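You operate a simulated robot arm through the tools that you are given. There is no shell and no other tool. Be economical: measure what you need, move in short steps, check, and stop when the job is done.

You are at the controls of a simulated robot arm. One attempt, no reset.

## Task
Get the model ready for a circling flight.
Fine: pink clamp peg off the rudder and into the middle cell; rudder over, either way; hatch shut, fingers clear; wing key to locked.

The check looks at the end state, three seconds after you hand in, the way a careful person would. Anything else that was tipped, shoved, dropped, spilled or broken makes it a failure.

## Robot
A 6-joint arm with a two-finger parallel gripper, fixed in place. Base frame: the origin is at the foot of the arm, x ahead of it, y to its left, z up. Readings come in mm, degrees, newtons and seconds.
With the tool pointing down near the work surface it reaches from about 100 to 520 mm from the base axis. Its first joint turns from -166.0 to 166.0 degrees. Payload 4.1 kg.
The TCP is the grasp point between the finger pads, 23 mm short of the fingertips. In the tool frame z runs along the fingers and y along their closing line. Largest opening 94 mm; finger width 38, thickness 10; the body of the gripper, 54 by 96 mm, starts 39 mm behind the TCP.
Orientation is told as [roll, pitch, yaw] about the base's x, y, z axes, in that order, counted from this pose: with the fingers straight down and closing along the base's y, the tool's x points along the base's -x, its y along +y and its z along -z.

## Interface
- The arm moves only by the tool send_rows. Its arguments are lists of equal length, an entry for each row: "linear": the shift along the tool's x, y, z in units of 25 mm (1.0 is 25 mm), a list of three; "turn": the turn, a rotation vector about the tool's x, y, z in units of 8 degrees (1.0 is 8 degrees), a list of three. In form: {"linear": [[dx, dy, dz], ...], "turn": [[ax, ay, az], ...]}. A call has 1 to 12 rows; each row shifts and turns the commanded pose from where the row before left it, along the tool's axes as they then stand. "gripper" is the opening, from 0 (shut) to 1 (fully open), set as the call begins (left out, the last holds). A call with a number of a shift or a turn outside -1 to 1 is refused whole. Each row takes 0.2 s and may step no farther than 50 mm and 8.6 degrees from the row before; otherwise, or with a gripper value out of range, the whole call is refused. A pose out of reach is approached as far as the arm can. The call stops where the force on the tool passes 40 N (or 10 N more than at its start, if that is more) or the arm is blocked; 0.2 s more then pass. The fingers move at their own pace (about 45 mm/s each) and stop on an object; they squeeze with about 28 N. The grip force told is the motor's: it shows also when the fingers shut on nothing. Time passes only in rows, and 0.2 s behind the last, so rows that do not move let the fingers close. It gives the time, the measured TCP pose, the force on the tool (base axes), the opening and the grip force at its end, in the units of the frame above (readings bear some noise).
- Cameras (640 x 400 px; columns grow to the right, rows downward): "scene" is fixed at [49, 500.1, 1478.7]; the picture's right is [-0.70, -0.71, 0.00], its down [-0.38, 0.37, -0.85] and it looks along [0.60, -0.60, -0.53] (base axes); focal length 331 px, centre (320, 200). "wrist" rides on the gripper at [-39, 0, -44] in the tool frame; the picture's right is [0.00, -1.00, 0.00], its down [0.97, 0.00, -0.24] and it looks along [0.24, 0.00, 0.97] (tool axes); focal length 218 px, centre (320, 200). There is no depth. A picture from a camera that has moved, and an enlarged one, comes with that camera's place and axes in the base frame and with its lens.
- get_image(camera): a new picture of that camera. It takes no simulated time.
- move_column(by): slides the trunk up (or, below 0, down) by that many mm; the arm rides with it, the base frame stays. It gives what a move gives, with no picture.
- enlarge(camera, box): a new picture of the part [left, top, right, bottom] of that camera's present view, enlarged. It takes no simulated time.
- sign_off(): hands the job in; it is judged then, once.

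Go step by step. Nothing tells you positions but the pictures and the camera data: compare them with the known pose of the tool, close in by small moves and look again before you grip or let go. The budget is 120 turns and 84 pictures, counting those below and the enlarged ones. Unless the task says otherwise, let go and move clear before handing in, and close with one line.

The tools are called by a JSON object that holds its "api" and its "payload". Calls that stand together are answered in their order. send_rows: Moves the arm, as the interface text tells. Its arguments: {"type":"object","properties":{"linear":{"type":"array","items":{"type":"array","items":{"type":"number"}}},"turn":{"type":"array","items":{"type":"array","items":{"type":"number"}}},"gripper":{"type":"number"}},"required":["linear","turn"]} The other tools are called the same way: move_column (by) slides the trunk up or down; get_image (camera) takes a picture; enlarge (camera, box) takes an enlarged picture of a part of a camera's view; sign_off () hands the job in.

At the start:

```text
clock: 0.0
eef_pos: [322.7, -156.1, 1283.7]
tcp_rot: [0.2, -0.1, 0.0]
contact_force: [0.2, -0.2, -0.4]
width: 93.9
finger_force: 0.0
trunk travel left (down, up): [-525.0, 65.0]
```

scene: 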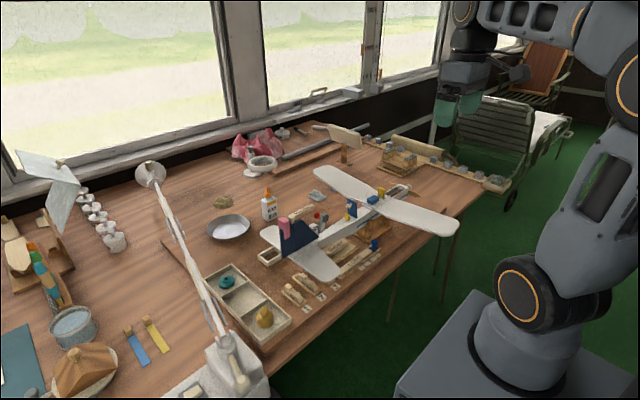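
wrist: 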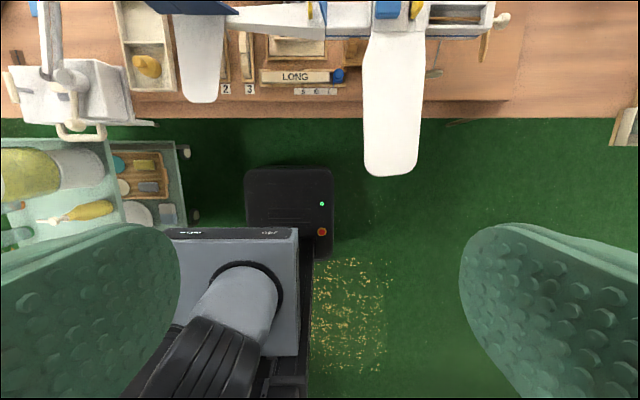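

I see a model plane on a bench with a tray of cells and a pink clamp peg on the dark blue rudder. I'll look closer before moving.

{"api": "enlarge", "payload": {"camera": "scene", "box": [190, 160, 350, 360]}}

{"api": "enlarge", "payload": {"camera": "scene", "box": [300, 140, 480, 270]}}

{"api": "enlarge", "payload": {"camera": "wrist", "box": [100, 0, 520, 180]}}

```text
2.00 times, centred on (270, 260) of scene
camera zoom: at [49.0, 500.1, 1478.7], right [-0.7, -0.71, 0.0], down [-0.38, 0.37, -0.85], along [0.6, -0.6, -0.53], focal length 662 px, centre (420, 80)
```

zoom: 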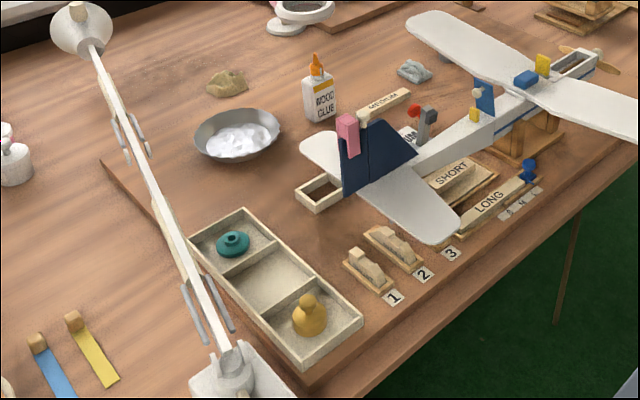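

```text
3.08 times, centred on (390, 205) of scene
camera zoom: at [49.0, 500.1, 1478.7], right [-0.7, -0.71, 0.0], down [-0.38, 0.37, -0.85], along [0.6, -0.6, -0.53], focal length 1019 px, centre (105, 185)
```

zoom: 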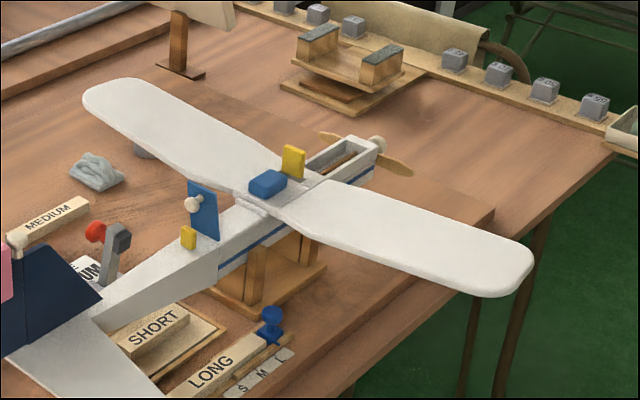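

```text
1.52 times, centred on (310, 90) of wrist
camera zoom: at [363.4, -155.1, 1326.2], right [0.0, -1.0, 0.0], down [-0.97, 0.0, 0.24], along [-0.24, 0.0, -0.97], focal length 333 px, centre (335, 368)
```

zoom: 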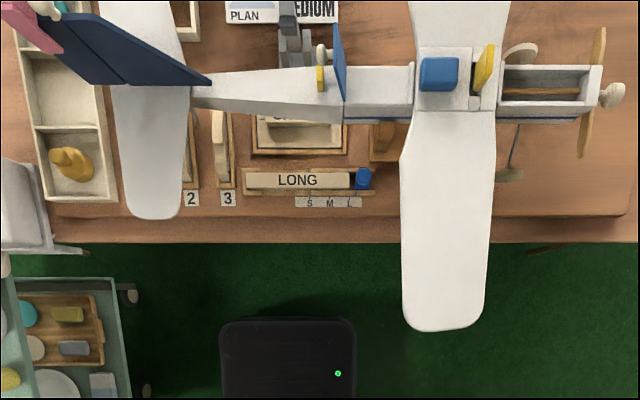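

Triangulating, the plane's centre is around (570,-260,920), the peg at about (578,95,985), and the tray's middle cell at about (615,210,800). I'll lower the column a bit and move closer for a better view.

{"api": "move_column", "payload": {"by": -100}}

{"api": "send_rows", "payload": {"linear": [[-1, 0, 0], [-1, 0, 0], [-1, 0, 0], [-1, 0, 0], [-1, 0, 0], [-1, 0, 0], [-1, 0, 0], [-1, 0, 0]], "turn": [[0, 0, 0], [0, 0, 0], [0, 0, 0], [0, 0, 0], [0, 0, 0], [0, 0, 0], [0, 0, 0], [0, 0, 0]]}}

{"api": "get_image", "payload": {"camera": "wrist"}}

```text
clock: 1.3
eef_pos: [323.0, -156.4, 1183.6]
tcp_rot: [0.0, 0.0, 0.0]
contact_force: [-0.3, 0.0, -0.1]
width: 94.0
finger_force: 0.2
trunk travel left (down, up): [-425.0, 165.0]
```

```text
clock: 3.1
eef_pos: [527.0, -154.9, 1183.3]
tcp_rot: [0.0, 0.0, -0.1]
contact_force: [0.7, 0.0, 0.2]
width: 94.1
finger_force: 0.0
trunk travel left (down, up): [-425.0, 165.0]
```

```text
78 pictures are left
camera wrist: at [567.0, -153.5, 1227.2], right [0.0, -1.0, 0.0], down [-0.97, 0.0, 0.24], along [-0.24, 0.0, -0.97], focal length 218 px, centre (320, 200)
```

wrist: 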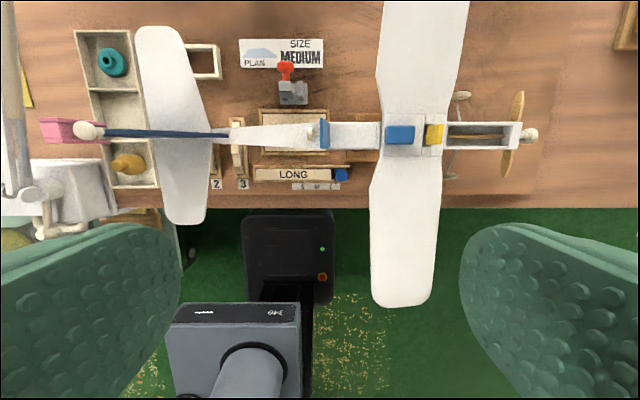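

{"api": "enlarge", "payload": {"camera": "wrist", "box": [20, 20, 220, 240]}}

{"api": "enlarge", "payload": {"camera": "wrist", "box": [220, 40, 540, 240]}}

{"api": "enlarge", "payload": {"camera": "scene", "box": [255, 200, 335, 260]}}

{"api": "enlarge", "payload": {"camera": "scene", "box": [340, 175, 420, 230]}}

```text
1.82 times, centred on (120, 130) of wrist
camera zoom: at [567.0, -153.5, 1227.2], right [0.0, -1.0, 0.0], down [-0.97, 0.0, 0.24], along [-0.24, 0.0, -0.97], focal length 397 px, centre (684, 327)
```

zoom: 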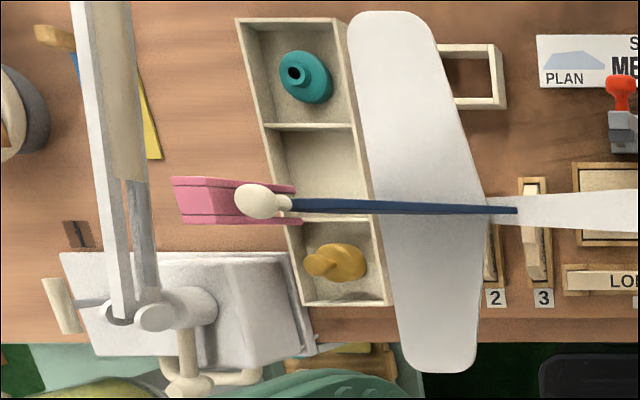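

```text
2.00 times, centred on (380, 140) of wrist
camera zoom: at [567.0, -153.5, 1227.2], right [0.0, -1.0, 0.0], down [-0.97, 0.0, 0.24], along [-0.24, 0.0, -0.97], focal length 436 px, centre (200, 320)
```

zoom: 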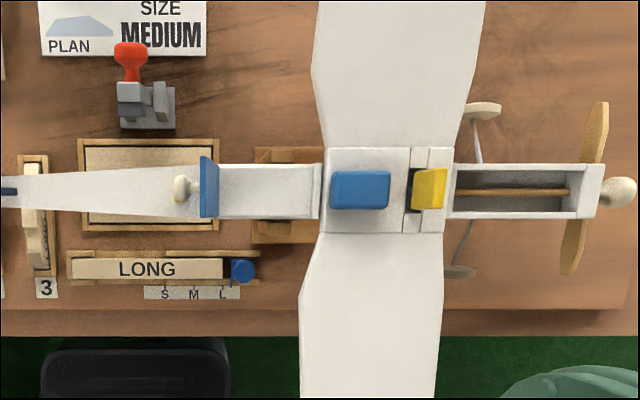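

```text
6.67 times, centred on (295, 230) of scene
camera zoom: at [49.0, 500.1, 1478.7], right [-0.7, -0.71, 0.0], down [-0.38, 0.37, -0.85], along [0.6, -0.6, -0.53], focal length 2208 px, centre (487, 0)
```

zoom: 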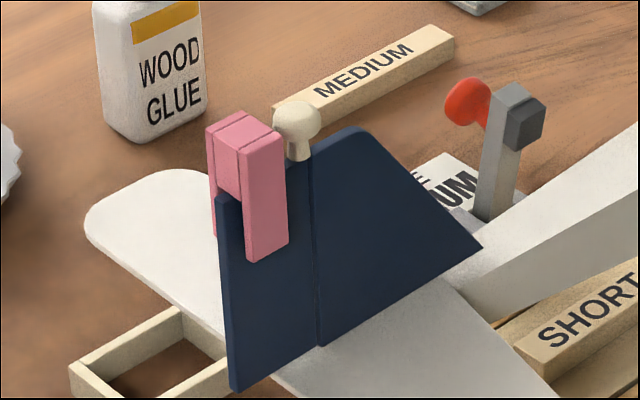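

```text
7.27 times, centred on (380, 202) of scene
camera zoom: at [49.0, 500.1, 1478.7], right [-0.7, -0.71, 0.0], down [-0.38, 0.37, -0.85], along [0.6, -0.6, -0.53], focal length 2409 px, centre (-116, 182)
```

zoom: 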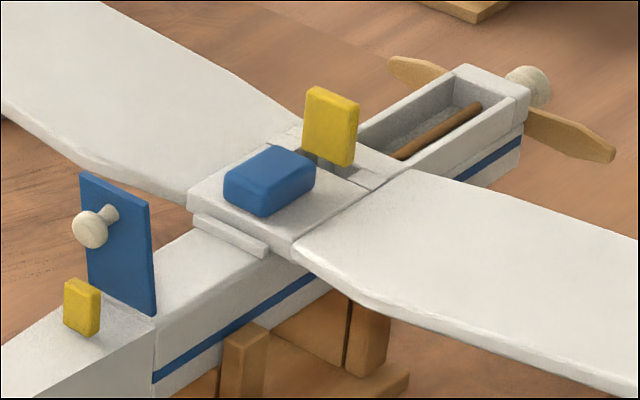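

The peg is a U-clip straddling the rudder's top, so it must come off upward. The hatch and wing key aren't clear yet, so I'll look at them from closer.

{"api": "send_rows", "payload": {"linear": [[-0.6, -1, 1], [0, -1, 1], [0, -1, 1], [0, 0, 1]], "turn": [[0, 0, 0], [0, 0, 0], [0, 0, 0], [0, 0, 0]]}}

{"api": "get_image", "payload": {"camera": "wrist"}}

```text
clock: 4.1
eef_pos: [537.3, -233.7, 1084.5]
tcp_rot: [0.0, 0.0, -0.1]
contact_force: [-0.3, -0.3, -0.3]
width: 94.0
finger_force: 0.0
trunk travel left (down, up): [-425.0, 165.0]
```

```text
73 pictures are left
camera wrist: at [578.0, -232.1, 1127.9], right [0.0, -1.0, 0.0], down [-0.97, 0.0, 0.24], along [-0.24, 0.0, -0.97], focal length 218 px, centre (320, 200)
```

wrist: 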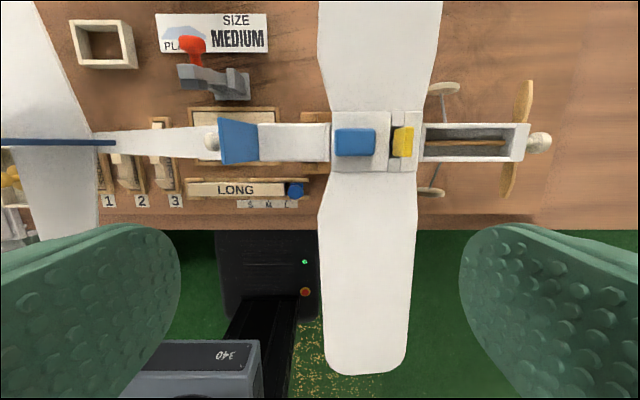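

The wing centre is now nearly below the camera. I'll enlarge the details.

{"api": "enlarge", "payload": {"camera": "wrist", "box": [310, 90, 450, 190]}}

{"api": "enlarge", "payload": {"camera": "wrist", "box": [180, 90, 340, 190]}}

```text
4.00 times, centred on (380, 140) of wrist
camera zoom: at [578.0, -232.1, 1127.9], right [0.0, -1.0, 0.0], down [-0.97, 0.0, 0.24], along [-0.24, 0.0, -0.97], focal length 873 px, centre (80, 440)
```

zoom: 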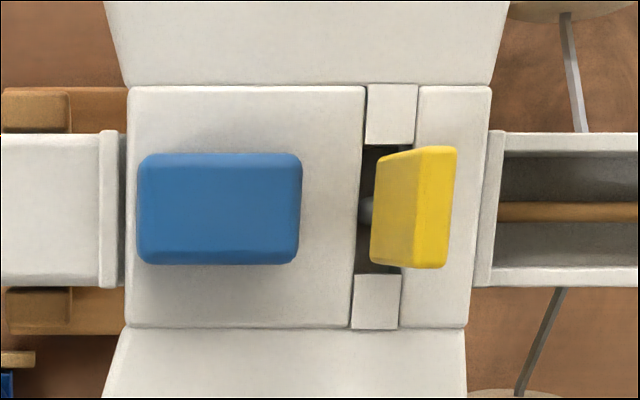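

```text
4.00 times, centred on (260, 140) of wrist
camera zoom: at [578.0, -232.1, 1127.9], right [0.0, -1.0, 0.0], down [-0.97, 0.0, 0.24], along [-0.24, 0.0, -0.97], focal length 873 px, centre (560, 440)
```

zoom: 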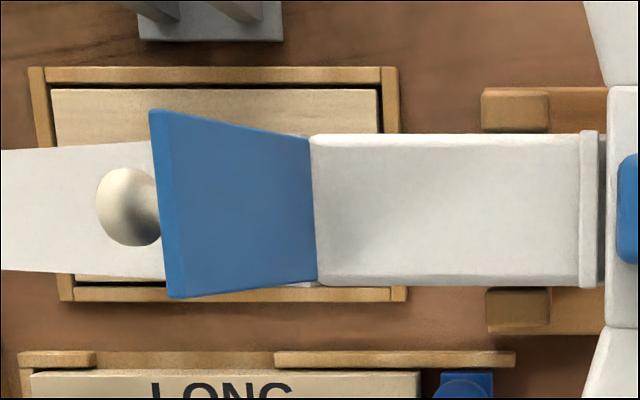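

The yellow piece stands in a slot ahead of the blue block, and the blue panel with the knob is the likely hatch. I'll tilt to see them from the side.

{"api": "send_rows", "payload": {"linear": [[1, 0, 0], [1, 0, 0], [1, 0, 0], [1, 0, 0], [0, 0, 0], [0, 0, 0], [0, 0, 0], [0, 0, 0], [0, 0, 0], [0, 0, 0], [0, 0, 0]], "turn": [[0, 0, 0], [0, 0, 0], [0, 0, 0], [0, 0, 0], [0, -1, 0], [0, -1, 0], [0, -1, 0], [0, -1, 0], [0, -1, 0], [0, -1, 0], [0, -1, 0]]}}

{"api": "get_image", "payload": {"camera": "wrist"}}

```text
clock: 6.5
eef_pos: [439.2, -232.3, 1082.0]
tcp_rot: [0.0, -56.1, 0.0]
contact_force: [0.0, -0.5, -0.5]
width: 94.1
finger_force: 0.1
trunk travel left (down, up): [-425.0, 165.0]
```

```text
70 pictures are left
camera wrist: at [425.1, -230.8, 1139.1], right [0.0, -1.0, 0.0], down [-0.74, 0.0, -0.67], along [0.67, 0.0, -0.74], focal length 218 px, centre (320, 200)
```

wrist: 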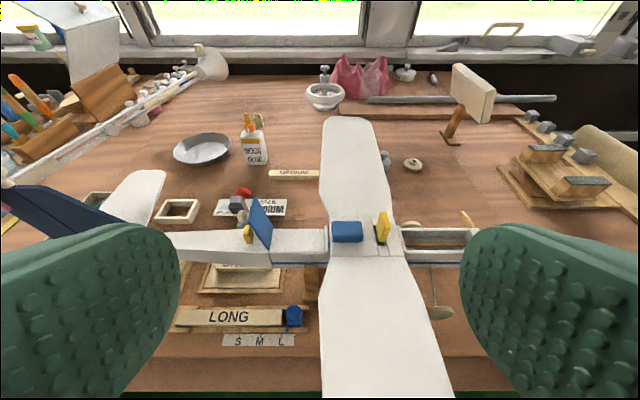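

{"api": "enlarge", "payload": {"camera": "wrist", "box": [210, 180, 350, 280]}}

{"api": "enlarge", "payload": {"camera": "wrist", "box": [315, 190, 455, 290]}}

```text
4.00 times, centred on (280, 230) of wrist
camera zoom: at [425.1, -230.8, 1139.1], right [0.0, -1.0, 0.0], down [-0.74, 0.0, -0.67], along [0.67, 0.0, -0.74], focal length 873 px, centre (480, 80)
```

zoom: 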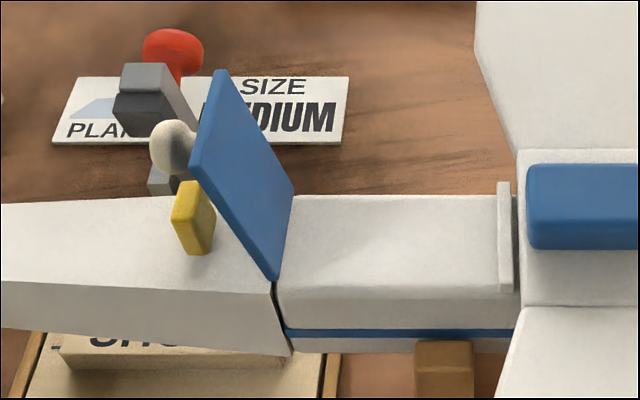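

```text
4.00 times, centred on (385, 240) of wrist
camera zoom: at [425.1, -230.8, 1139.1], right [0.0, -1.0, 0.0], down [-0.74, 0.0, -0.67], along [0.67, 0.0, -0.74], focal length 873 px, centre (60, 40)
```

zoom: 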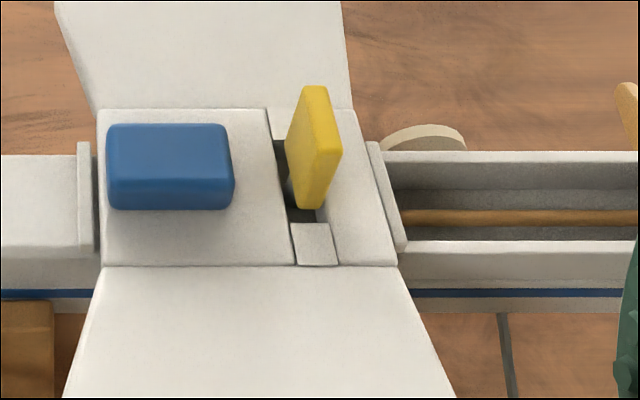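

The hatch is the blue panel, hinged at its lower edge and leaning a bit aft, so it shuts forward onto the deck. The wing key looks like the yellow plate near (556,-301,940); I'll move in to see how it works.

{"api": "send_rows", "payload": {"linear": [[0.27, -0.54, 0.77], [0.27, -0.54, 0.77], [0.27, -0.54, 0.77], [0.27, -0.54, 0.77], [0.27, -0.54, 0.77]], "turn": [[0, 0, 0], [0, 0, 0], [0, 0, 0], [0, 0, 0], [0, 0, 0]]}}

{"api": "get_image", "payload": {"camera": "wrist"}}

{"api": "enlarge", "payload": {"camera": "wrist", "box": [250, 150, 390, 250]}}

```text
clock: 7.7
eef_pos: [502.2, -299.7, 999.9]
tcp_rot: [-0.1, -56.0, 0.0]
contact_force: [-0.6, -0.3, 0.3]
width: 93.8
finger_force: 0.0
trunk travel left (down, up): [-425.0, 165.0]
```

```text
67 pictures are left
camera wrist: at [487.7, -298.9, 1056.0], right [0.0, -1.0, 0.0], down [-0.74, 0.0, -0.67], along [0.67, 0.0, -0.74], focal length 218 px, centre (320, 200)
```

wrist: 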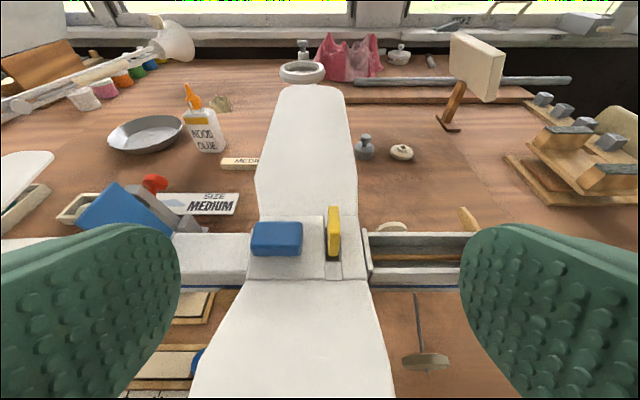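

```text
4.00 times, centred on (320, 200) of wrist
camera zoom: at [487.7, -298.9, 1056.0], right [0.0, -1.0, 0.0], down [-0.74, 0.0, -0.67], along [0.67, 0.0, -0.74], focal length 873 px, centre (320, 200)
```

zoom: 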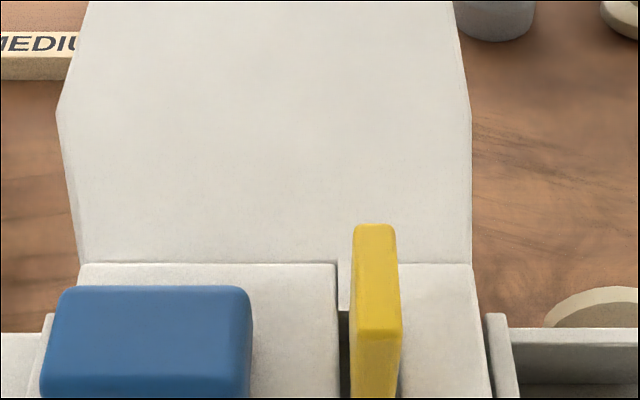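

{"api": "enlarge", "payload": {"camera": "wrist", "box": [285, 195, 385, 285]}}

```text
4.44 times, centred on (335, 240) of wrist
camera zoom: at [487.7, -298.9, 1056.0], right [0.0, -1.0, 0.0], down [-0.74, 0.0, -0.67], along [0.67, 0.0, -0.74], focal length 970 px, centre (253, 22)
```

zoom: 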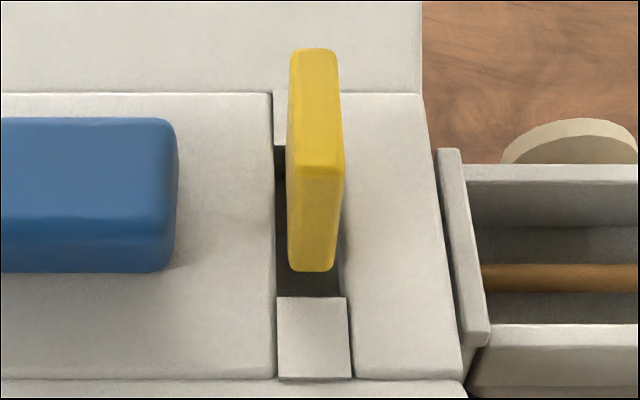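

The key is a yellow plate about 8 mm thick on a vertical shaft, centred near (581,-310) and spanning z of roughly 901–933, with the blue block's top at about 919. I'll straighten the tool, go above the key, and look again.

{"api": "send_rows", "payload": {"linear": [[-0.89, 0, -0.6], [-0.89, 0, -0.6], [-0.89, 0, -0.6], [0, 0, 0], [0, 0, 0], [0, 0, 0], [0, 0, 0], [0, 0, 0], [0, 0, 0], [0, 0, 0]], "turn": [[0, 0, 0], [0, 0, 0], [0, 0, 0], [0, 1, 0], [0, 1, 0], [0, 1, 0], [0, 1, 0], [0, 1, 0], [0, 1, 0], [0, 1, 0]]}}

{"api": "send_rows", "payload": {"linear": [[-0.79, -0.1, 0], [-0.79, -0.1, 0], [-0.79, -0.1, 0], [-0.79, -0.1, 0], [0, 0, 0.8]], "turn": [[0, 0, 0], [0, 0, 0], [0, 0, 0], [0, 0, 0], [0, 0, 0]], "gripper": 0.3}}

{"api": "get_image", "payload": {"camera": "wrist"}}

```text
clock: 9.9
eef_pos: [498.3, -299.9, 1081.0]
tcp_rot: [0.0, 0.2, -0.1]
contact_force: [-0.7, -0.1, 0.0]
width: 94.0
finger_force: 0.1
trunk travel left (down, up): [-425.0, 165.0]
```

```text
clock: 11.1
eef_pos: [565.5, -306.2, 1060.2]
tcp_rot: [0.0, 0.0, 0.0]
contact_force: [0.6, -0.1, -0.5]
width: 28.1
finger_force: 0.0
out of reach, approached as far as the arm can: row 4
trunk travel left (down, up): [-425.0, 165.0]
```

```text
64 pictures are left
camera wrist: at [606.5, -306.0, 1104.0], right [0.0, -1.0, 0.0], down [-0.97, 0.0, 0.24], along [-0.24, 0.0, -0.97], focal length 218 px, centre (320, 200)
```

wrist: 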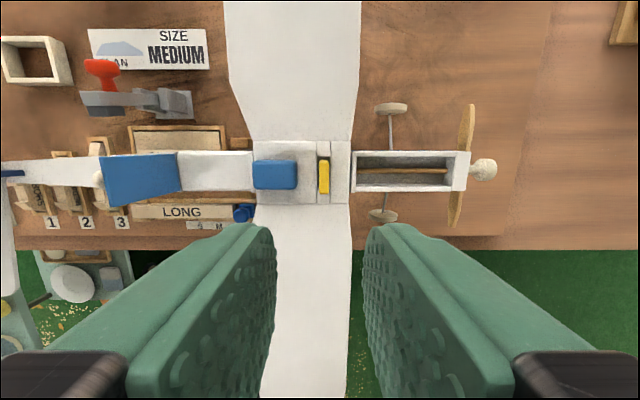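

The arm hit its reach limit at this height, so I'll come down with the arm itself, which should extend its reach, then nudge forward.

{"api": "send_rows", "payload": {"linear": [[0, 0, 1], [0, 0, 1], [0, 0, 1], [-0.3, -0.08, 0.4], [-0.3, -0.08, 0]], "turn": [[0, 0, 0], [0, 0, 0], [0, 0, 0], [0, 0, 0], [0, 0, 0]]}}

{"api": "get_image", "payload": {"camera": "wrist"}}

```text
clock: 12.3
eef_pos: [583.8, -311.6, 977.7]
tcp_rot: [0.0, 0.0, -0.1]
contact_force: [0.4, 0.0, 0.1]
width: 28.2
finger_force: 0.1
trunk travel left (down, up): [-425.0, 165.0]
```

```text
63 pictures are left
camera wrist: at [624.0, -310.9, 1019.8], right [0.0, -1.0, 0.0], down [-0.97, 0.0, 0.24], along [-0.24, 0.0, -0.97], focal length 218 px, centre (320, 200)
```

wrist: 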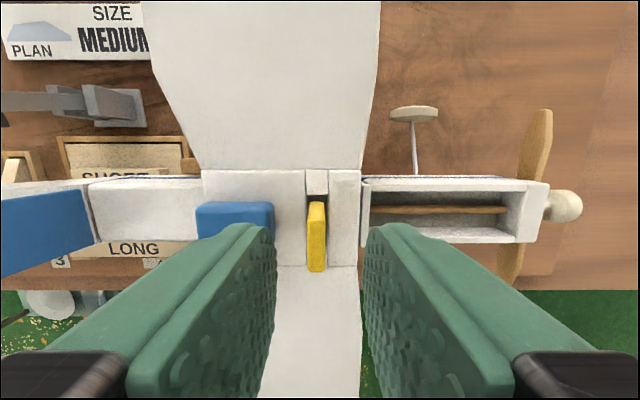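

{"api": "enlarge", "payload": {"camera": "wrist", "box": [270, 160, 370, 290]}}

```text
3.08 times, centred on (320, 225) of wrist
camera zoom: at [624.0, -310.9, 1019.8], right [0.0, -1.0, 0.0], down [-0.97, 0.0, 0.24], along [-0.24, 0.0, -0.97], focal length 672 px, centre (320, 123)
```

zoom: 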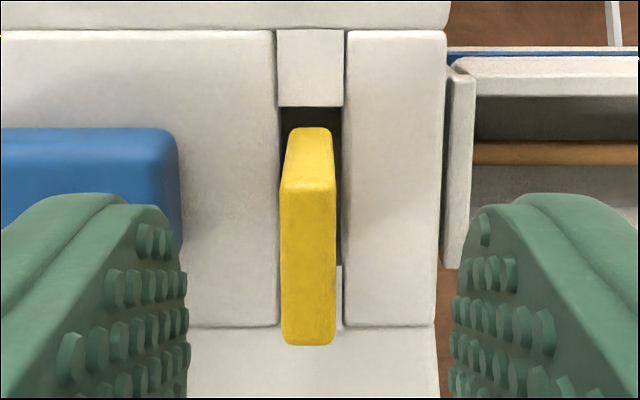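

The key's top face spans x 569–593 and is centred at y≈-309, as estimated. I'll descend around it and close.

{"api": "send_rows", "payload": {"linear": [[0.08, 0.09, 0.5], [0, 0, 0.5], [0, 0, 0.45]], "turn": [[0, 0, 0], [0, 0, 0], [0, 0, 0]]}}

{"api": "send_rows", "payload": {"linear": [[0, 0, 0], [0, 0, 0], [0, 0, 0]], "turn": [[0, 0, 0], [0, 0, 0], [0, 0, 0]], "gripper": 0.0}}

{"api": "enlarge", "payload": {"camera": "wrist", "box": [220, 140, 420, 320]}}

```text
clock: 13.1
eef_pos: [579.6, -310.8, 939.3]
tcp_rot: [0.0, 0.0, 0.0]
contact_force: [-1.6, 0.0, 0.1]
width: 28.3
finger_force: 0.1
trunk travel left (down, up): [-425.0, 165.0]
```

```text
clock: 13.9
eef_pos: [579.5, -310.9, 941.0]
tcp_rot: [0.0, 0.0, 0.0]
contact_force: [-0.2, -0.2, -0.9]
width: 7.9
finger_force: 12.3
trunk travel left (down, up): [-425.0, 165.0]
```

```text
2.22 times, centred on (320, 230) of wrist
camera zoom: at [620.5, -309.6, 983.2], right [0.0, -1.0, 0.0], down [-0.97, 0.0, 0.24], along [-0.24, 0.0, -0.97], focal length 485 px, centre (320, 133)
```

zoom: 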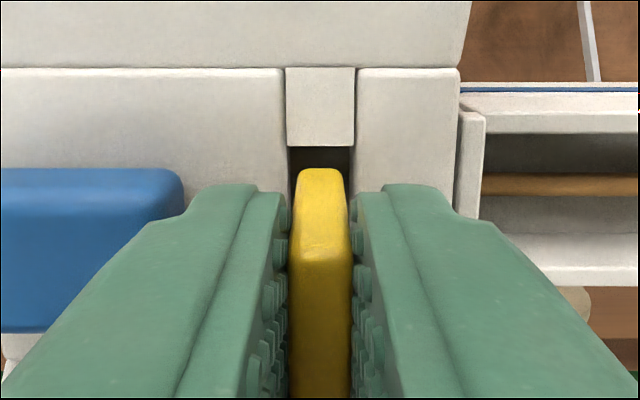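

The key is gripped at 7.9 mm. I'll try a small turn about the vertical to test which way it goes.

{"api": "send_rows", "payload": {"linear": [[0, 0, 0], [0, 0, 0], [0, 0, 0]], "turn": [[0, 0, 0.7], [0, 0, 0.7], [0, 0, 0.7]]}}

{"api": "get_image", "payload": {"camera": "wrist"}}

```text
clock: 14.7
eef_pos: [580.6, -310.4, 941.8]
tcp_rot: [0.0, 0.0, -16.9]
contact_force: [0.6, 0.4, 0.3]
width: 7.6
finger_force: 11.9
trunk travel left (down, up): [-425.0, 165.0]
```

```text
60 pictures are left
camera wrist: at [619.8, -320.6, 984.0], right [-0.29, -0.96, 0.0], down [-0.93, 0.28, 0.24], along [-0.23, 0.07, -0.97], focal length 218 px, centre (320, 200)
```

wrist: 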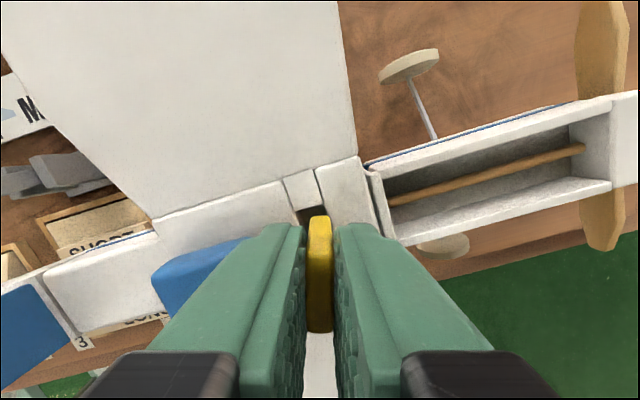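

The key turns freely with no reaction on the plane. I'll continue towards 90°.

{"api": "send_rows", "payload": {"linear": [[0, 0, 0], [0, 0, 0], [0, 0, 0], [0, 0, 0], [0, 0, 0], [0, 0, 0], [0, 0, 0], [0, 0, 0]], "turn": [[0, 0, 0.9], [0, 0, 0.9], [0, 0, 0.9], [0, 0, 0.9], [0, 0, 0.9], [0, 0, 0.9], [0, 0, 0.9], [0, 0, 0.9]]}}

{"api": "get_image", "payload": {"camera": "wrist"}}

```text
clock: 16.5
eef_pos: [579.7, -311.6, 941.0]
tcp_rot: [0.0, 0.1, -74.6]
contact_force: [-1.1, 0.9, -1.3]
width: 7.7
finger_force: 12.6
trunk travel left (down, up): [-425.0, 165.0]
```

```text
59 pictures are left
camera wrist: at [592.0, -347.3, 984.1], right [-0.96, -0.27, 0.0], down [-0.26, 0.94, 0.24], along [-0.06, 0.23, -0.97], focal length 218 px, centre (320, 200)
```

wrist: 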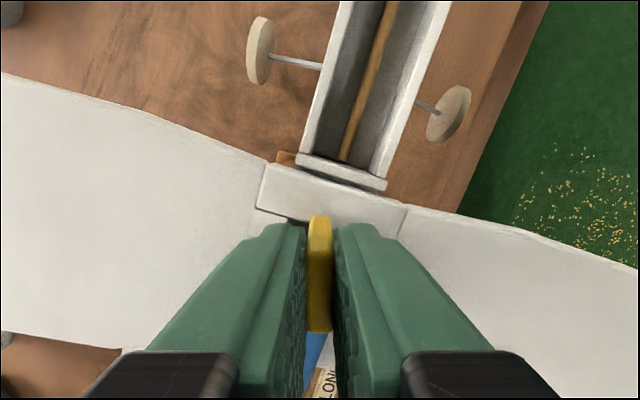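

{"api": "send_rows", "payload": {"linear": [[0, 0, 0], [0, 0, 0], [0, 0, 0]], "turn": [[0, 0, 0.96], [0, 0, 0.96], [0, 0, 0]]}}

{"api": "send_rows", "payload": {"linear": [[0, 0, 0], [0, 0, 0]], "turn": [[0, 0, 0], [0, 0, 0]], "gripper": 0.25}}

{"api": "send_rows", "payload": {"linear": [[0, 0, -0.6], [0, 0, -1], [0, 0, -1]], "turn": [[0, 0, 0], [0, 0, 0], [0, 0, 0]]}}

{"api": "get_image", "payload": {"camera": "wrist"}}

{"api": "enlarge", "payload": {"camera": "scene", "box": [340, 165, 420, 220]}}

```text
clock: 17.3
eef_pos: [580.6, -312.2, 941.6]
tcp_rot: [-0.1, 0.0, -89.8]
contact_force: [0.3, 0.2, -0.8]
width: 7.7
finger_force: 12.1
trunk travel left (down, up): [-425.0, 165.0]
```

```text
clock: 17.9
eef_pos: [580.6, -311.3, 940.9]
tcp_rot: [0.0, 0.0, -89.8]
contact_force: [-0.6, 0.4, -0.7]
width: 23.4
finger_force: 0.0
trunk travel left (down, up): [-425.0, 165.0]
```

```text
clock: 18.7
eef_pos: [581.9, -309.4, 1003.3]
tcp_rot: [0.0, 0.0, -89.7]
contact_force: [-0.1, -0.6, 0.0]
width: 23.4
finger_force: 0.0
trunk travel left (down, up): [-425.0, 165.0]
```

```text
58 pictures are left
camera wrist: at [583.7, -347.4, 1046.7], right [-1.0, 0.0, 0.0], down [0.0, 0.97, 0.24], along [0.0, 0.24, -0.97], focal length 218 px, centre (320, 200)
```

wrist: 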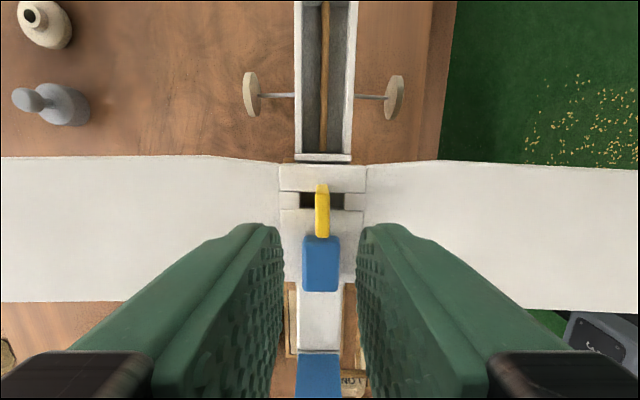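

```text
7.27 times, centred on (380, 192) of scene
camera zoom: at [49.0, 500.1, 1478.7], right [-0.7, -0.71, 0.0], down [-0.38, 0.37, -0.85], along [0.6, -0.6, -0.53], focal length 2409 px, centre (-116, 254)
```

zoom: 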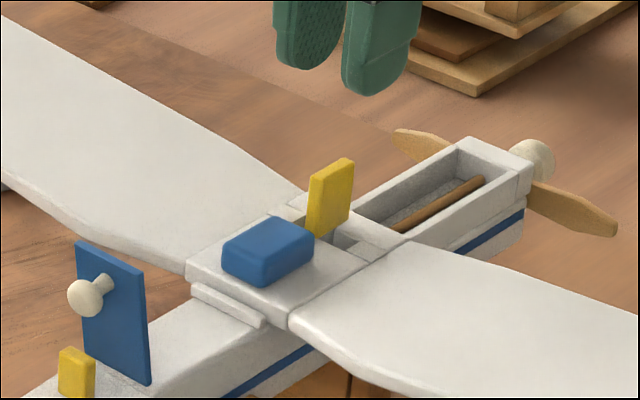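

The key now lies along the fuselage across its slot. Checking its exact angle.

{"api": "enlarge", "payload": {"camera": "wrist", "box": [270, 150, 380, 260]}}

```text
3.64 times, centred on (325, 205) of wrist
camera zoom: at [583.7, -347.4, 1046.7], right [-1.0, 0.0, 0.0], down [0.0, 0.97, 0.24], along [0.0, 0.24, -0.97], focal length 794 px, centre (302, 182)
```

zoom: 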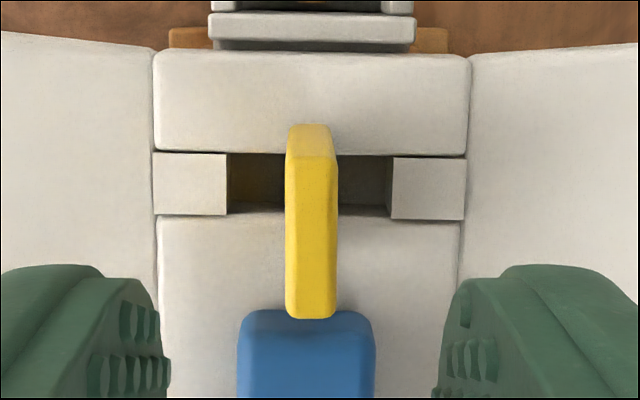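

The key is squarely at 90°. Next is the hatch, with hinge near (581,-168,897), top edge near (-154,949) and knob end near y≈-135. I'll close the fingers, go behind the panel, and look.

{"api": "send_rows", "payload": {"linear": [[0, 0, -1], [0, 0, -1], [1, 0, 0], [1, 0, 0], [1, 0, 0], [1, 0, 0], [1, 0, 0], [1, 0, 0], [1, 0, 0], [1, 0, 0], [0.6, 0, 0]], "turn": [[0, 0, 0], [0, 0, 0], [0, 0, 0], [0, 0, 0], [0, 0, 0], [0, 0, 0], [0, 0, 0], [0, 0, 0], [0, 0, 0], [0, 0, 0], [0, 0, 0]], "gripper": 0.0}}

{"api": "get_image", "payload": {"camera": "wrist"}}

```text
clock: 21.1
eef_pos: [577.1, -95.2, 1056.0]
tcp_rot: [0.0, 0.0, -89.8]
contact_force: [-0.6, 0.6, 0.7]
width: 0.0
finger_force: 28.1
trunk travel left (down, up): [-425.0, 165.0]
```

```text
55 pictures are left
camera wrist: at [579.9, -133.1, 1098.4], right [-1.0, 0.0, 0.0], down [0.0, 0.97, 0.24], along [0.0, 0.24, -0.97], focal length 218 px, centre (320, 200)
```

wrist: 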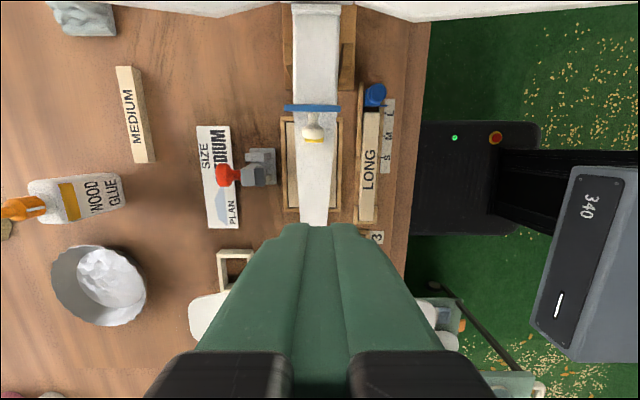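

The hatch panel and knob are centred at x≈585. I'll shift over, descend behind the knob and check.

{"api": "send_rows", "payload": {"linear": [[0, 0.28, 1], [0, 0, 1], [0, 0, 1], [0, 0, 0.8]], "turn": [[0, 0, 0], [0, 0, 0], [0, 0, 0], [0, 0, 0]]}}

{"api": "get_image", "payload": {"camera": "wrist"}}

{"api": "enlarge", "payload": {"camera": "scene", "box": [300, 160, 400, 240]}}

```text
clock: 22.1
eef_pos: [585.4, -94.2, 958.6]
tcp_rot: [0.0, 0.0, -89.9]
contact_force: [0.4, -0.8, -0.1]
width: 0.1
finger_force: 28.3
trunk travel left (down, up): [-425.0, 165.0]
```

```text
54 pictures are left
camera wrist: at [587.4, -131.8, 1002.0], right [-1.0, 0.0, 0.0], down [0.0, 0.97, 0.24], along [0.0, 0.24, -0.97], focal length 218 px, centre (320, 200)
```

wrist: 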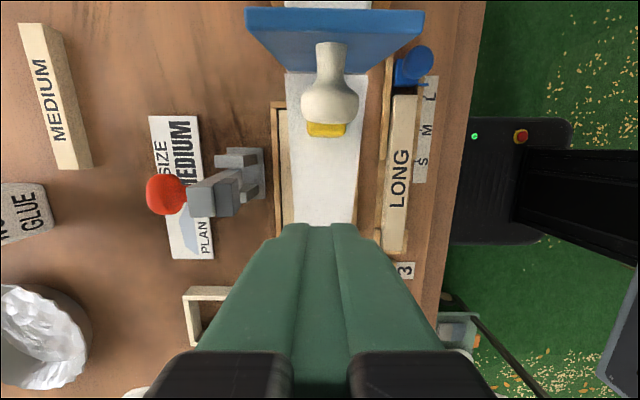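

```text
5.00 times, centred on (350, 200) of scene
camera zoom: at [49.0, 500.1, 1478.7], right [-0.7, -0.71, 0.0], down [-0.38, 0.37, -0.85], along [0.6, -0.6, -0.53], focal length 1656 px, centre (170, 200)
```

zoom: 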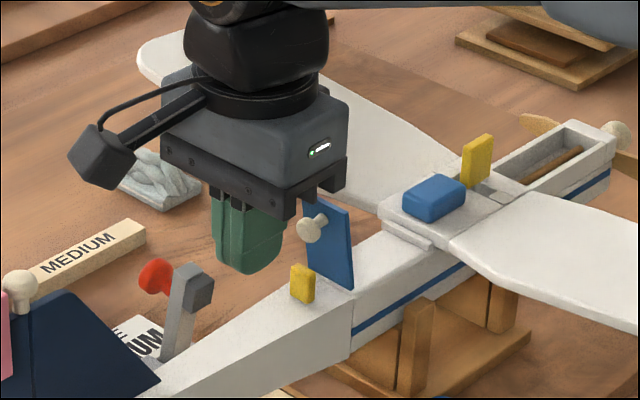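

Fingers sit behind the knob, on line with it. Pushing gently forward along -y.

{"api": "send_rows", "payload": {"linear": [[-0.5, 0, 0], [-0.5, 0, 0], [-0.5, 0, 0], [-0.5, 0, 0]], "turn": [[0, 0, 0], [0, 0, 0], [0, 0, 0], [0, 0, 0]]}}

{"api": "enlarge", "payload": {"camera": "scene", "box": [300, 160, 400, 240]}}

```text
clock: 23.1
eef_pos: [585.8, -143.6, 960.1]
tcp_rot: [0.0, 0.0, -89.8]
contact_force: [0.1, -0.2, 0.0]
width: 0.0
finger_force: 27.9
trunk travel left (down, up): [-425.0, 165.0]
```

```text
5.00 times, centred on (350, 200) of scene
camera zoom: at [49.0, 500.1, 1478.7], right [-0.7, -0.71, 0.0], down [-0.38, 0.37, -0.85], along [0.6, -0.6, -0.53], focal length 1656 px, centre (170, 200)
```

zoom: 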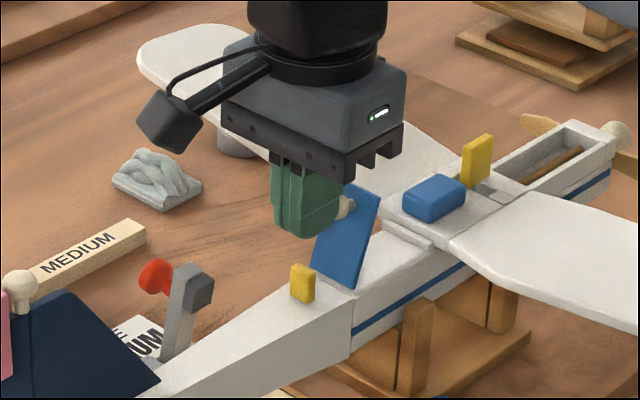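

The hatch is past vertical and follows the push. I'll continue forward slightly lower.

{"api": "send_rows", "payload": {"linear": [[-0.5, 0, 0.1], [-0.5, 0, 0.15], [-0.4, 0, 0.2]], "turn": [[0, 0, 0], [0, 0, 0], [0, 0, 0]]}}

{"api": "enlarge", "payload": {"camera": "scene", "box": [300, 160, 400, 240]}}

```text
clock: 23.9
eef_pos: [587.6, -179.6, 947.7]
tcp_rot: [0.1, 0.0, -89.8]
contact_force: [0.8, 0.4, -0.1]
width: 0.0
finger_force: 28.1
trunk travel left (down, up): [-425.0, 165.0]
```

```text
5.00 times, centred on (350, 200) of scene
camera zoom: at [49.0, 500.1, 1478.7], right [-0.7, -0.71, 0.0], down [-0.38, 0.37, -0.85], along [0.6, -0.6, -0.53], focal length 1656 px, centre (170, 200)
```

zoom: 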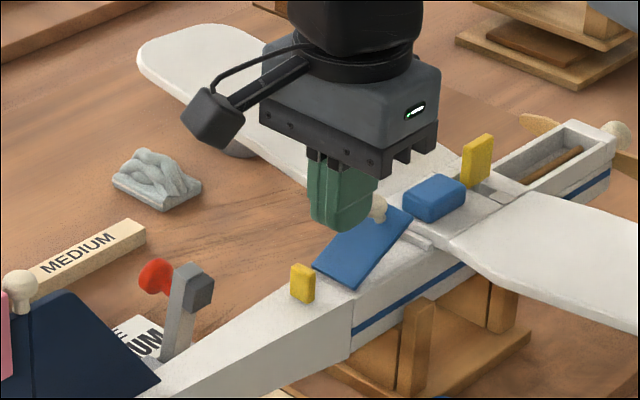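

The hatch is about 60° over. I'll lift, move over the knob, and press it down.

{"api": "send_rows", "payload": {"linear": [[0.2, 0, -0.6], [0, 0, -0.8], [-0.6, 0, 0], [-0.6, 0, 0]], "turn": [[0, 0, 0], [0, 0, 0], [0, 0, 0], [0, 0, 0]]}}

{"api": "enlarge", "payload": {"camera": "scene", "box": [300, 160, 400, 240]}}

{"api": "get_image", "payload": {"camera": "wrist"}}

```text
clock: 24.9
eef_pos: [587.7, -204.3, 985.9]
tcp_rot: [0.0, 0.0, -89.8]
contact_force: [0.7, 0.6, 0.8]
width: 0.0
finger_force: 28.0
trunk travel left (down, up): [-425.0, 165.0]
```

```text
5.00 times, centred on (350, 200) of scene
camera zoom: at [49.0, 500.1, 1478.7], right [-0.7, -0.71, 0.0], down [-0.38, 0.37, -0.85], along [0.6, -0.6, -0.53], focal length 1656 px, centre (170, 200)
```

zoom: 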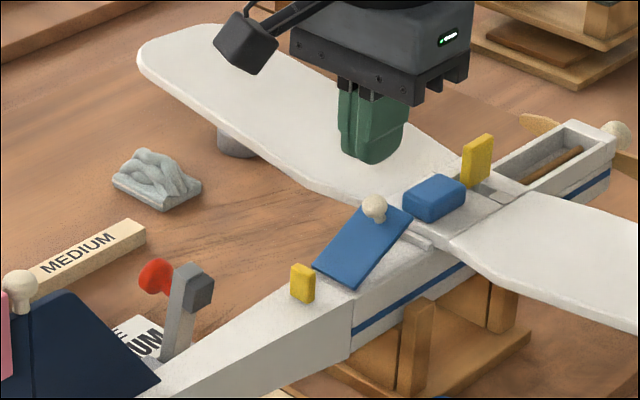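

```text
49 pictures are left
camera wrist: at [589.7, -243.1, 1028.1], right [-1.0, 0.0, 0.0], down [0.0, 0.97, 0.24], along [0.0, 0.24, -0.97], focal length 218 px, centre (320, 200)
```

wrist: 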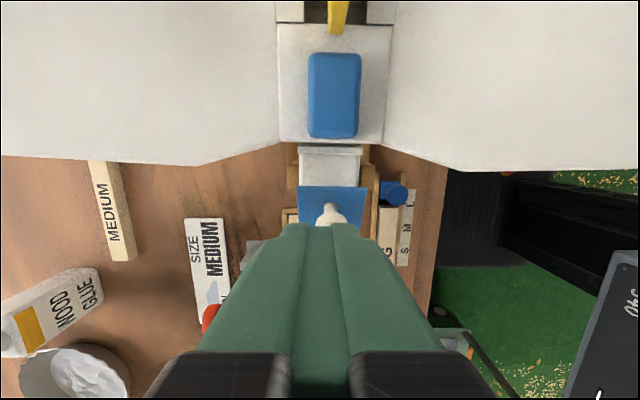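

{"api": "send_rows", "payload": {"linear": [[-0.3, -0.1, 0.5], [0, 0, 0.4], [0, 0, 0.3], [0, 0, 0.3], [0, 0, 0.2]], "turn": [[0, 0, 0], [0, 0, 0], [0, 0, 0], [0, 0, 0], [0, 0, 0]]}}

{"api": "enlarge", "payload": {"camera": "scene", "box": [300, 160, 400, 240]}}

```text
clock: 26.1
eef_pos: [584.7, -214.0, 940.6]
tcp_rot: [0.0, 0.0, -89.8]
contact_force: [0.7, 1.1, -0.6]
width: 0.0
finger_force: 28.3
trunk travel left (down, up): [-425.0, 165.0]
```

```text
5.00 times, centred on (350, 200) of scene
camera zoom: at [49.0, 500.1, 1478.7], right [-0.7, -0.71, 0.0], down [-0.38, 0.37, -0.85], along [0.6, -0.6, -0.53], focal length 1656 px, centre (170, 200)
```

zoom: 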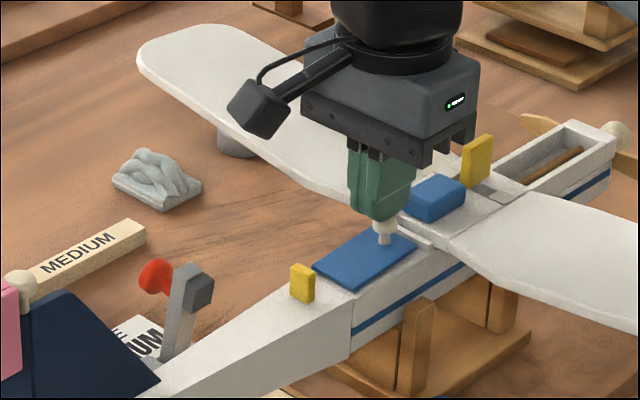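

Nearly flat; pressing slightly further until force shows.

{"api": "send_rows", "payload": {"linear": [[0, 0, 0.12], [0, 0, 0.12], [0, 0, 0.12]], "turn": [[0, 0, 0], [0, 0, 0], [0, 0, 0]]}}

{"api": "enlarge", "payload": {"camera": "scene", "box": [320, 180, 380, 230]}}

```text
clock: 26.9
eef_pos: [584.6, -212.7, 935.2]
tcp_rot: [0.0, -0.1, -89.8]
contact_force: [0.7, 0.8, 3.5]
width: 0.2
finger_force: 28.2
trunk travel left (down, up): [-425.0, 165.0]
```

```text
8.00 times, centred on (350, 205) of scene
camera zoom: at [49.0, 500.1, 1478.7], right [-0.7, -0.71, 0.0], down [-0.38, 0.37, -0.85], along [0.6, -0.6, -0.53], focal length 2650 px, centre (80, 160)
```

zoom: 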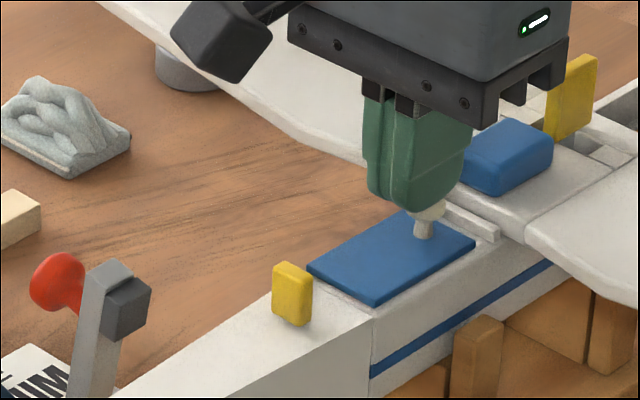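

{"api": "send_rows", "payload": {"linear": [[0, 0, 0.1], [0, 0, 0.08]], "turn": [[0, 0, 0], [0, 0, 0]]}}

{"api": "send_rows", "payload": {"linear": [[0, 0, -0.5], [0, 0, -1], [0, 0, -1], [0, 0, -1], [0, 0, -1]], "turn": [[0, 0, 0], [0, 0, 0], [0, 0, 0], [0, 0, 0], [0, 0, 0]]}}

{"api": "enlarge", "payload": {"camera": "scene", "box": [320, 180, 380, 230]}}

{"api": "enlarge", "payload": {"camera": "wrist", "box": [220, 60, 440, 240]}}

```text
clock: 27.5
eef_pos: [584.5, -212.2, 931.4]
tcp_rot: [0.5, -0.2, -89.8]
contact_force: [1.0, -2.2, 26.1]
width: 0.2
finger_force: 27.9
trunk travel left (down, up): [-425.0, 165.0]
```

```text
clock: 28.7
eef_pos: [585.2, -212.8, 1042.2]
tcp_rot: [0.0, 0.0, -89.8]
contact_force: [-0.3, 0.7, -1.1]
width: 0.0
finger_force: 27.8
trunk travel left (down, up): [-425.0, 165.0]
```

```text
8.00 times, centred on (350, 205) of scene
camera zoom: at [49.0, 500.1, 1478.7], right [-0.7, -0.71, 0.0], down [-0.38, 0.37, -0.85], along [0.6, -0.6, -0.53], focal length 2650 px, centre (80, 160)
```

zoom: 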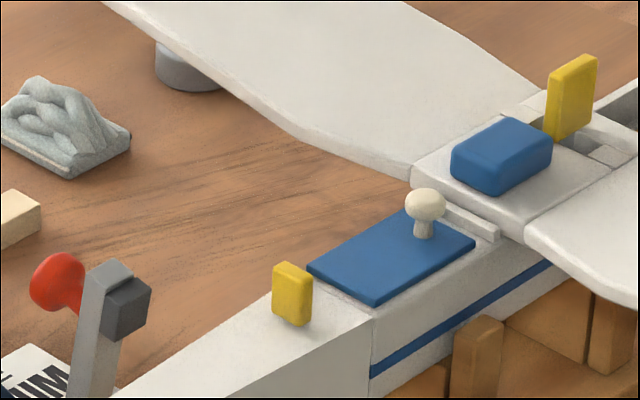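

```text
2.22 times, centred on (330, 150) of wrist
camera zoom: at [586.4, -250.5, 1085.5], right [-1.0, 0.0, 0.0], down [0.0, 0.97, 0.24], along [0.0, 0.24, -0.97], focal length 485 px, centre (298, 311)
```

zoom: 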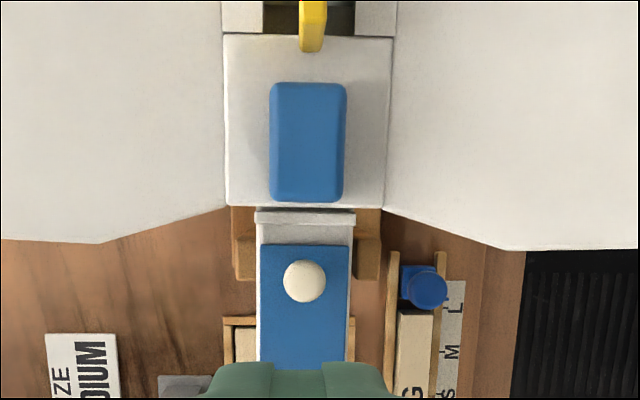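

Hatch is shut and the fingers are clear. Now to the peg: rise and move aft above the rudder with the gripper open.

{"api": "send_rows", "payload": {"linear": [[0, 0, -1], [0.5, 0, -0.6], [1, 0, 0], [1, 0, 0], [1, 0, 0], [1, 0, 0], [1, 0, 0], [1, 0, 0], [1, 0, 0], [1, 0, 0], [1, 0, 0]], "turn": [[0, 0, 0], [0, 0, 0], [0, 0, 0], [0, 0, 0], [0, 0, 0], [0, 0, 0], [0, 0, 0], [0, 0, 0], [0, 0, 0], [0, 0, 0], [0, 0, 0]], "gripper": 0.55}}

{"api": "get_image", "payload": {"camera": "wrist"}}

```text
clock: 31.1
eef_pos: [584.4, 25.7, 1082.4]
tcp_rot: [0.0, 0.0, -89.8]
contact_force: [-0.4, 0.6, -0.2]
width: 51.9
finger_force: 0.0
trunk travel left (down, up): [-425.0, 165.0]
```

```text
44 pictures are left
camera wrist: at [584.5, -11.7, 1125.2], right [-1.0, 0.0, 0.0], down [0.0, 0.97, 0.24], along [0.0, 0.24, -0.97], focal length 218 px, centre (320, 200)
```

wrist: 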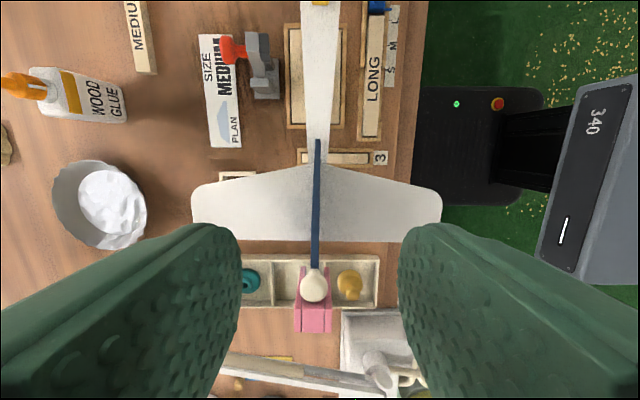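

The peg is ahead at roughly (589,100), with the knob on its forward side. I'll move over it and look straight down.

{"api": "send_rows", "payload": {"linear": [[1, 0.1, 0], [1, 0.1, 0], [1, 0, 0]], "turn": [[0, 0, 0], [0, 0, 0], [0, 0, 0]]}}

{"api": "get_image", "payload": {"camera": "wrist"}}

{"api": "enlarge", "payload": {"camera": "scene", "box": [255, 190, 335, 250]}}

```text
clock: 31.9
eef_pos: [588.1, 101.8, 1083.0]
tcp_rot: [0.0, 0.0, -89.7]
contact_force: [-0.4, 0.0, -0.2]
width: 51.7
finger_force: 0.1
trunk travel left (down, up): [-425.0, 165.0]
```

```text
43 pictures are left
camera wrist: at [589.7, 64.0, 1125.4], right [-1.0, 0.0, 0.0], down [0.0, 0.97, 0.24], along [0.0, 0.24, -0.97], focal length 218 px, centre (320, 200)
```

wrist: 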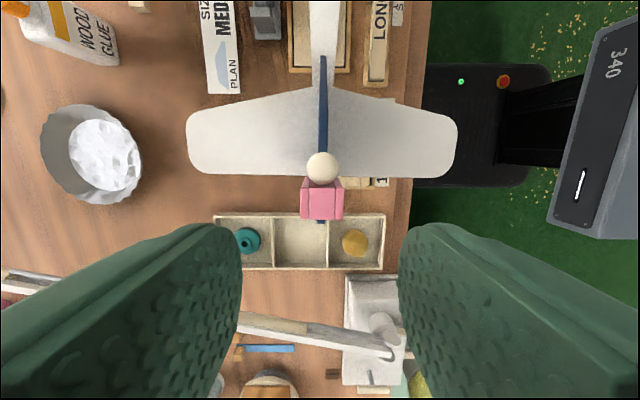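

```text
6.67 times, centred on (295, 220) of scene
camera zoom: at [49.0, 500.1, 1478.7], right [-0.7, -0.71, 0.0], down [-0.38, 0.37, -0.85], along [0.6, -0.6, -0.53], focal length 2208 px, centre (487, 67)
```

zoom: 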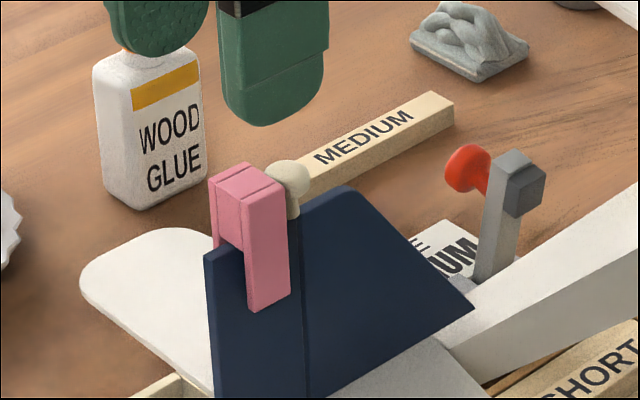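

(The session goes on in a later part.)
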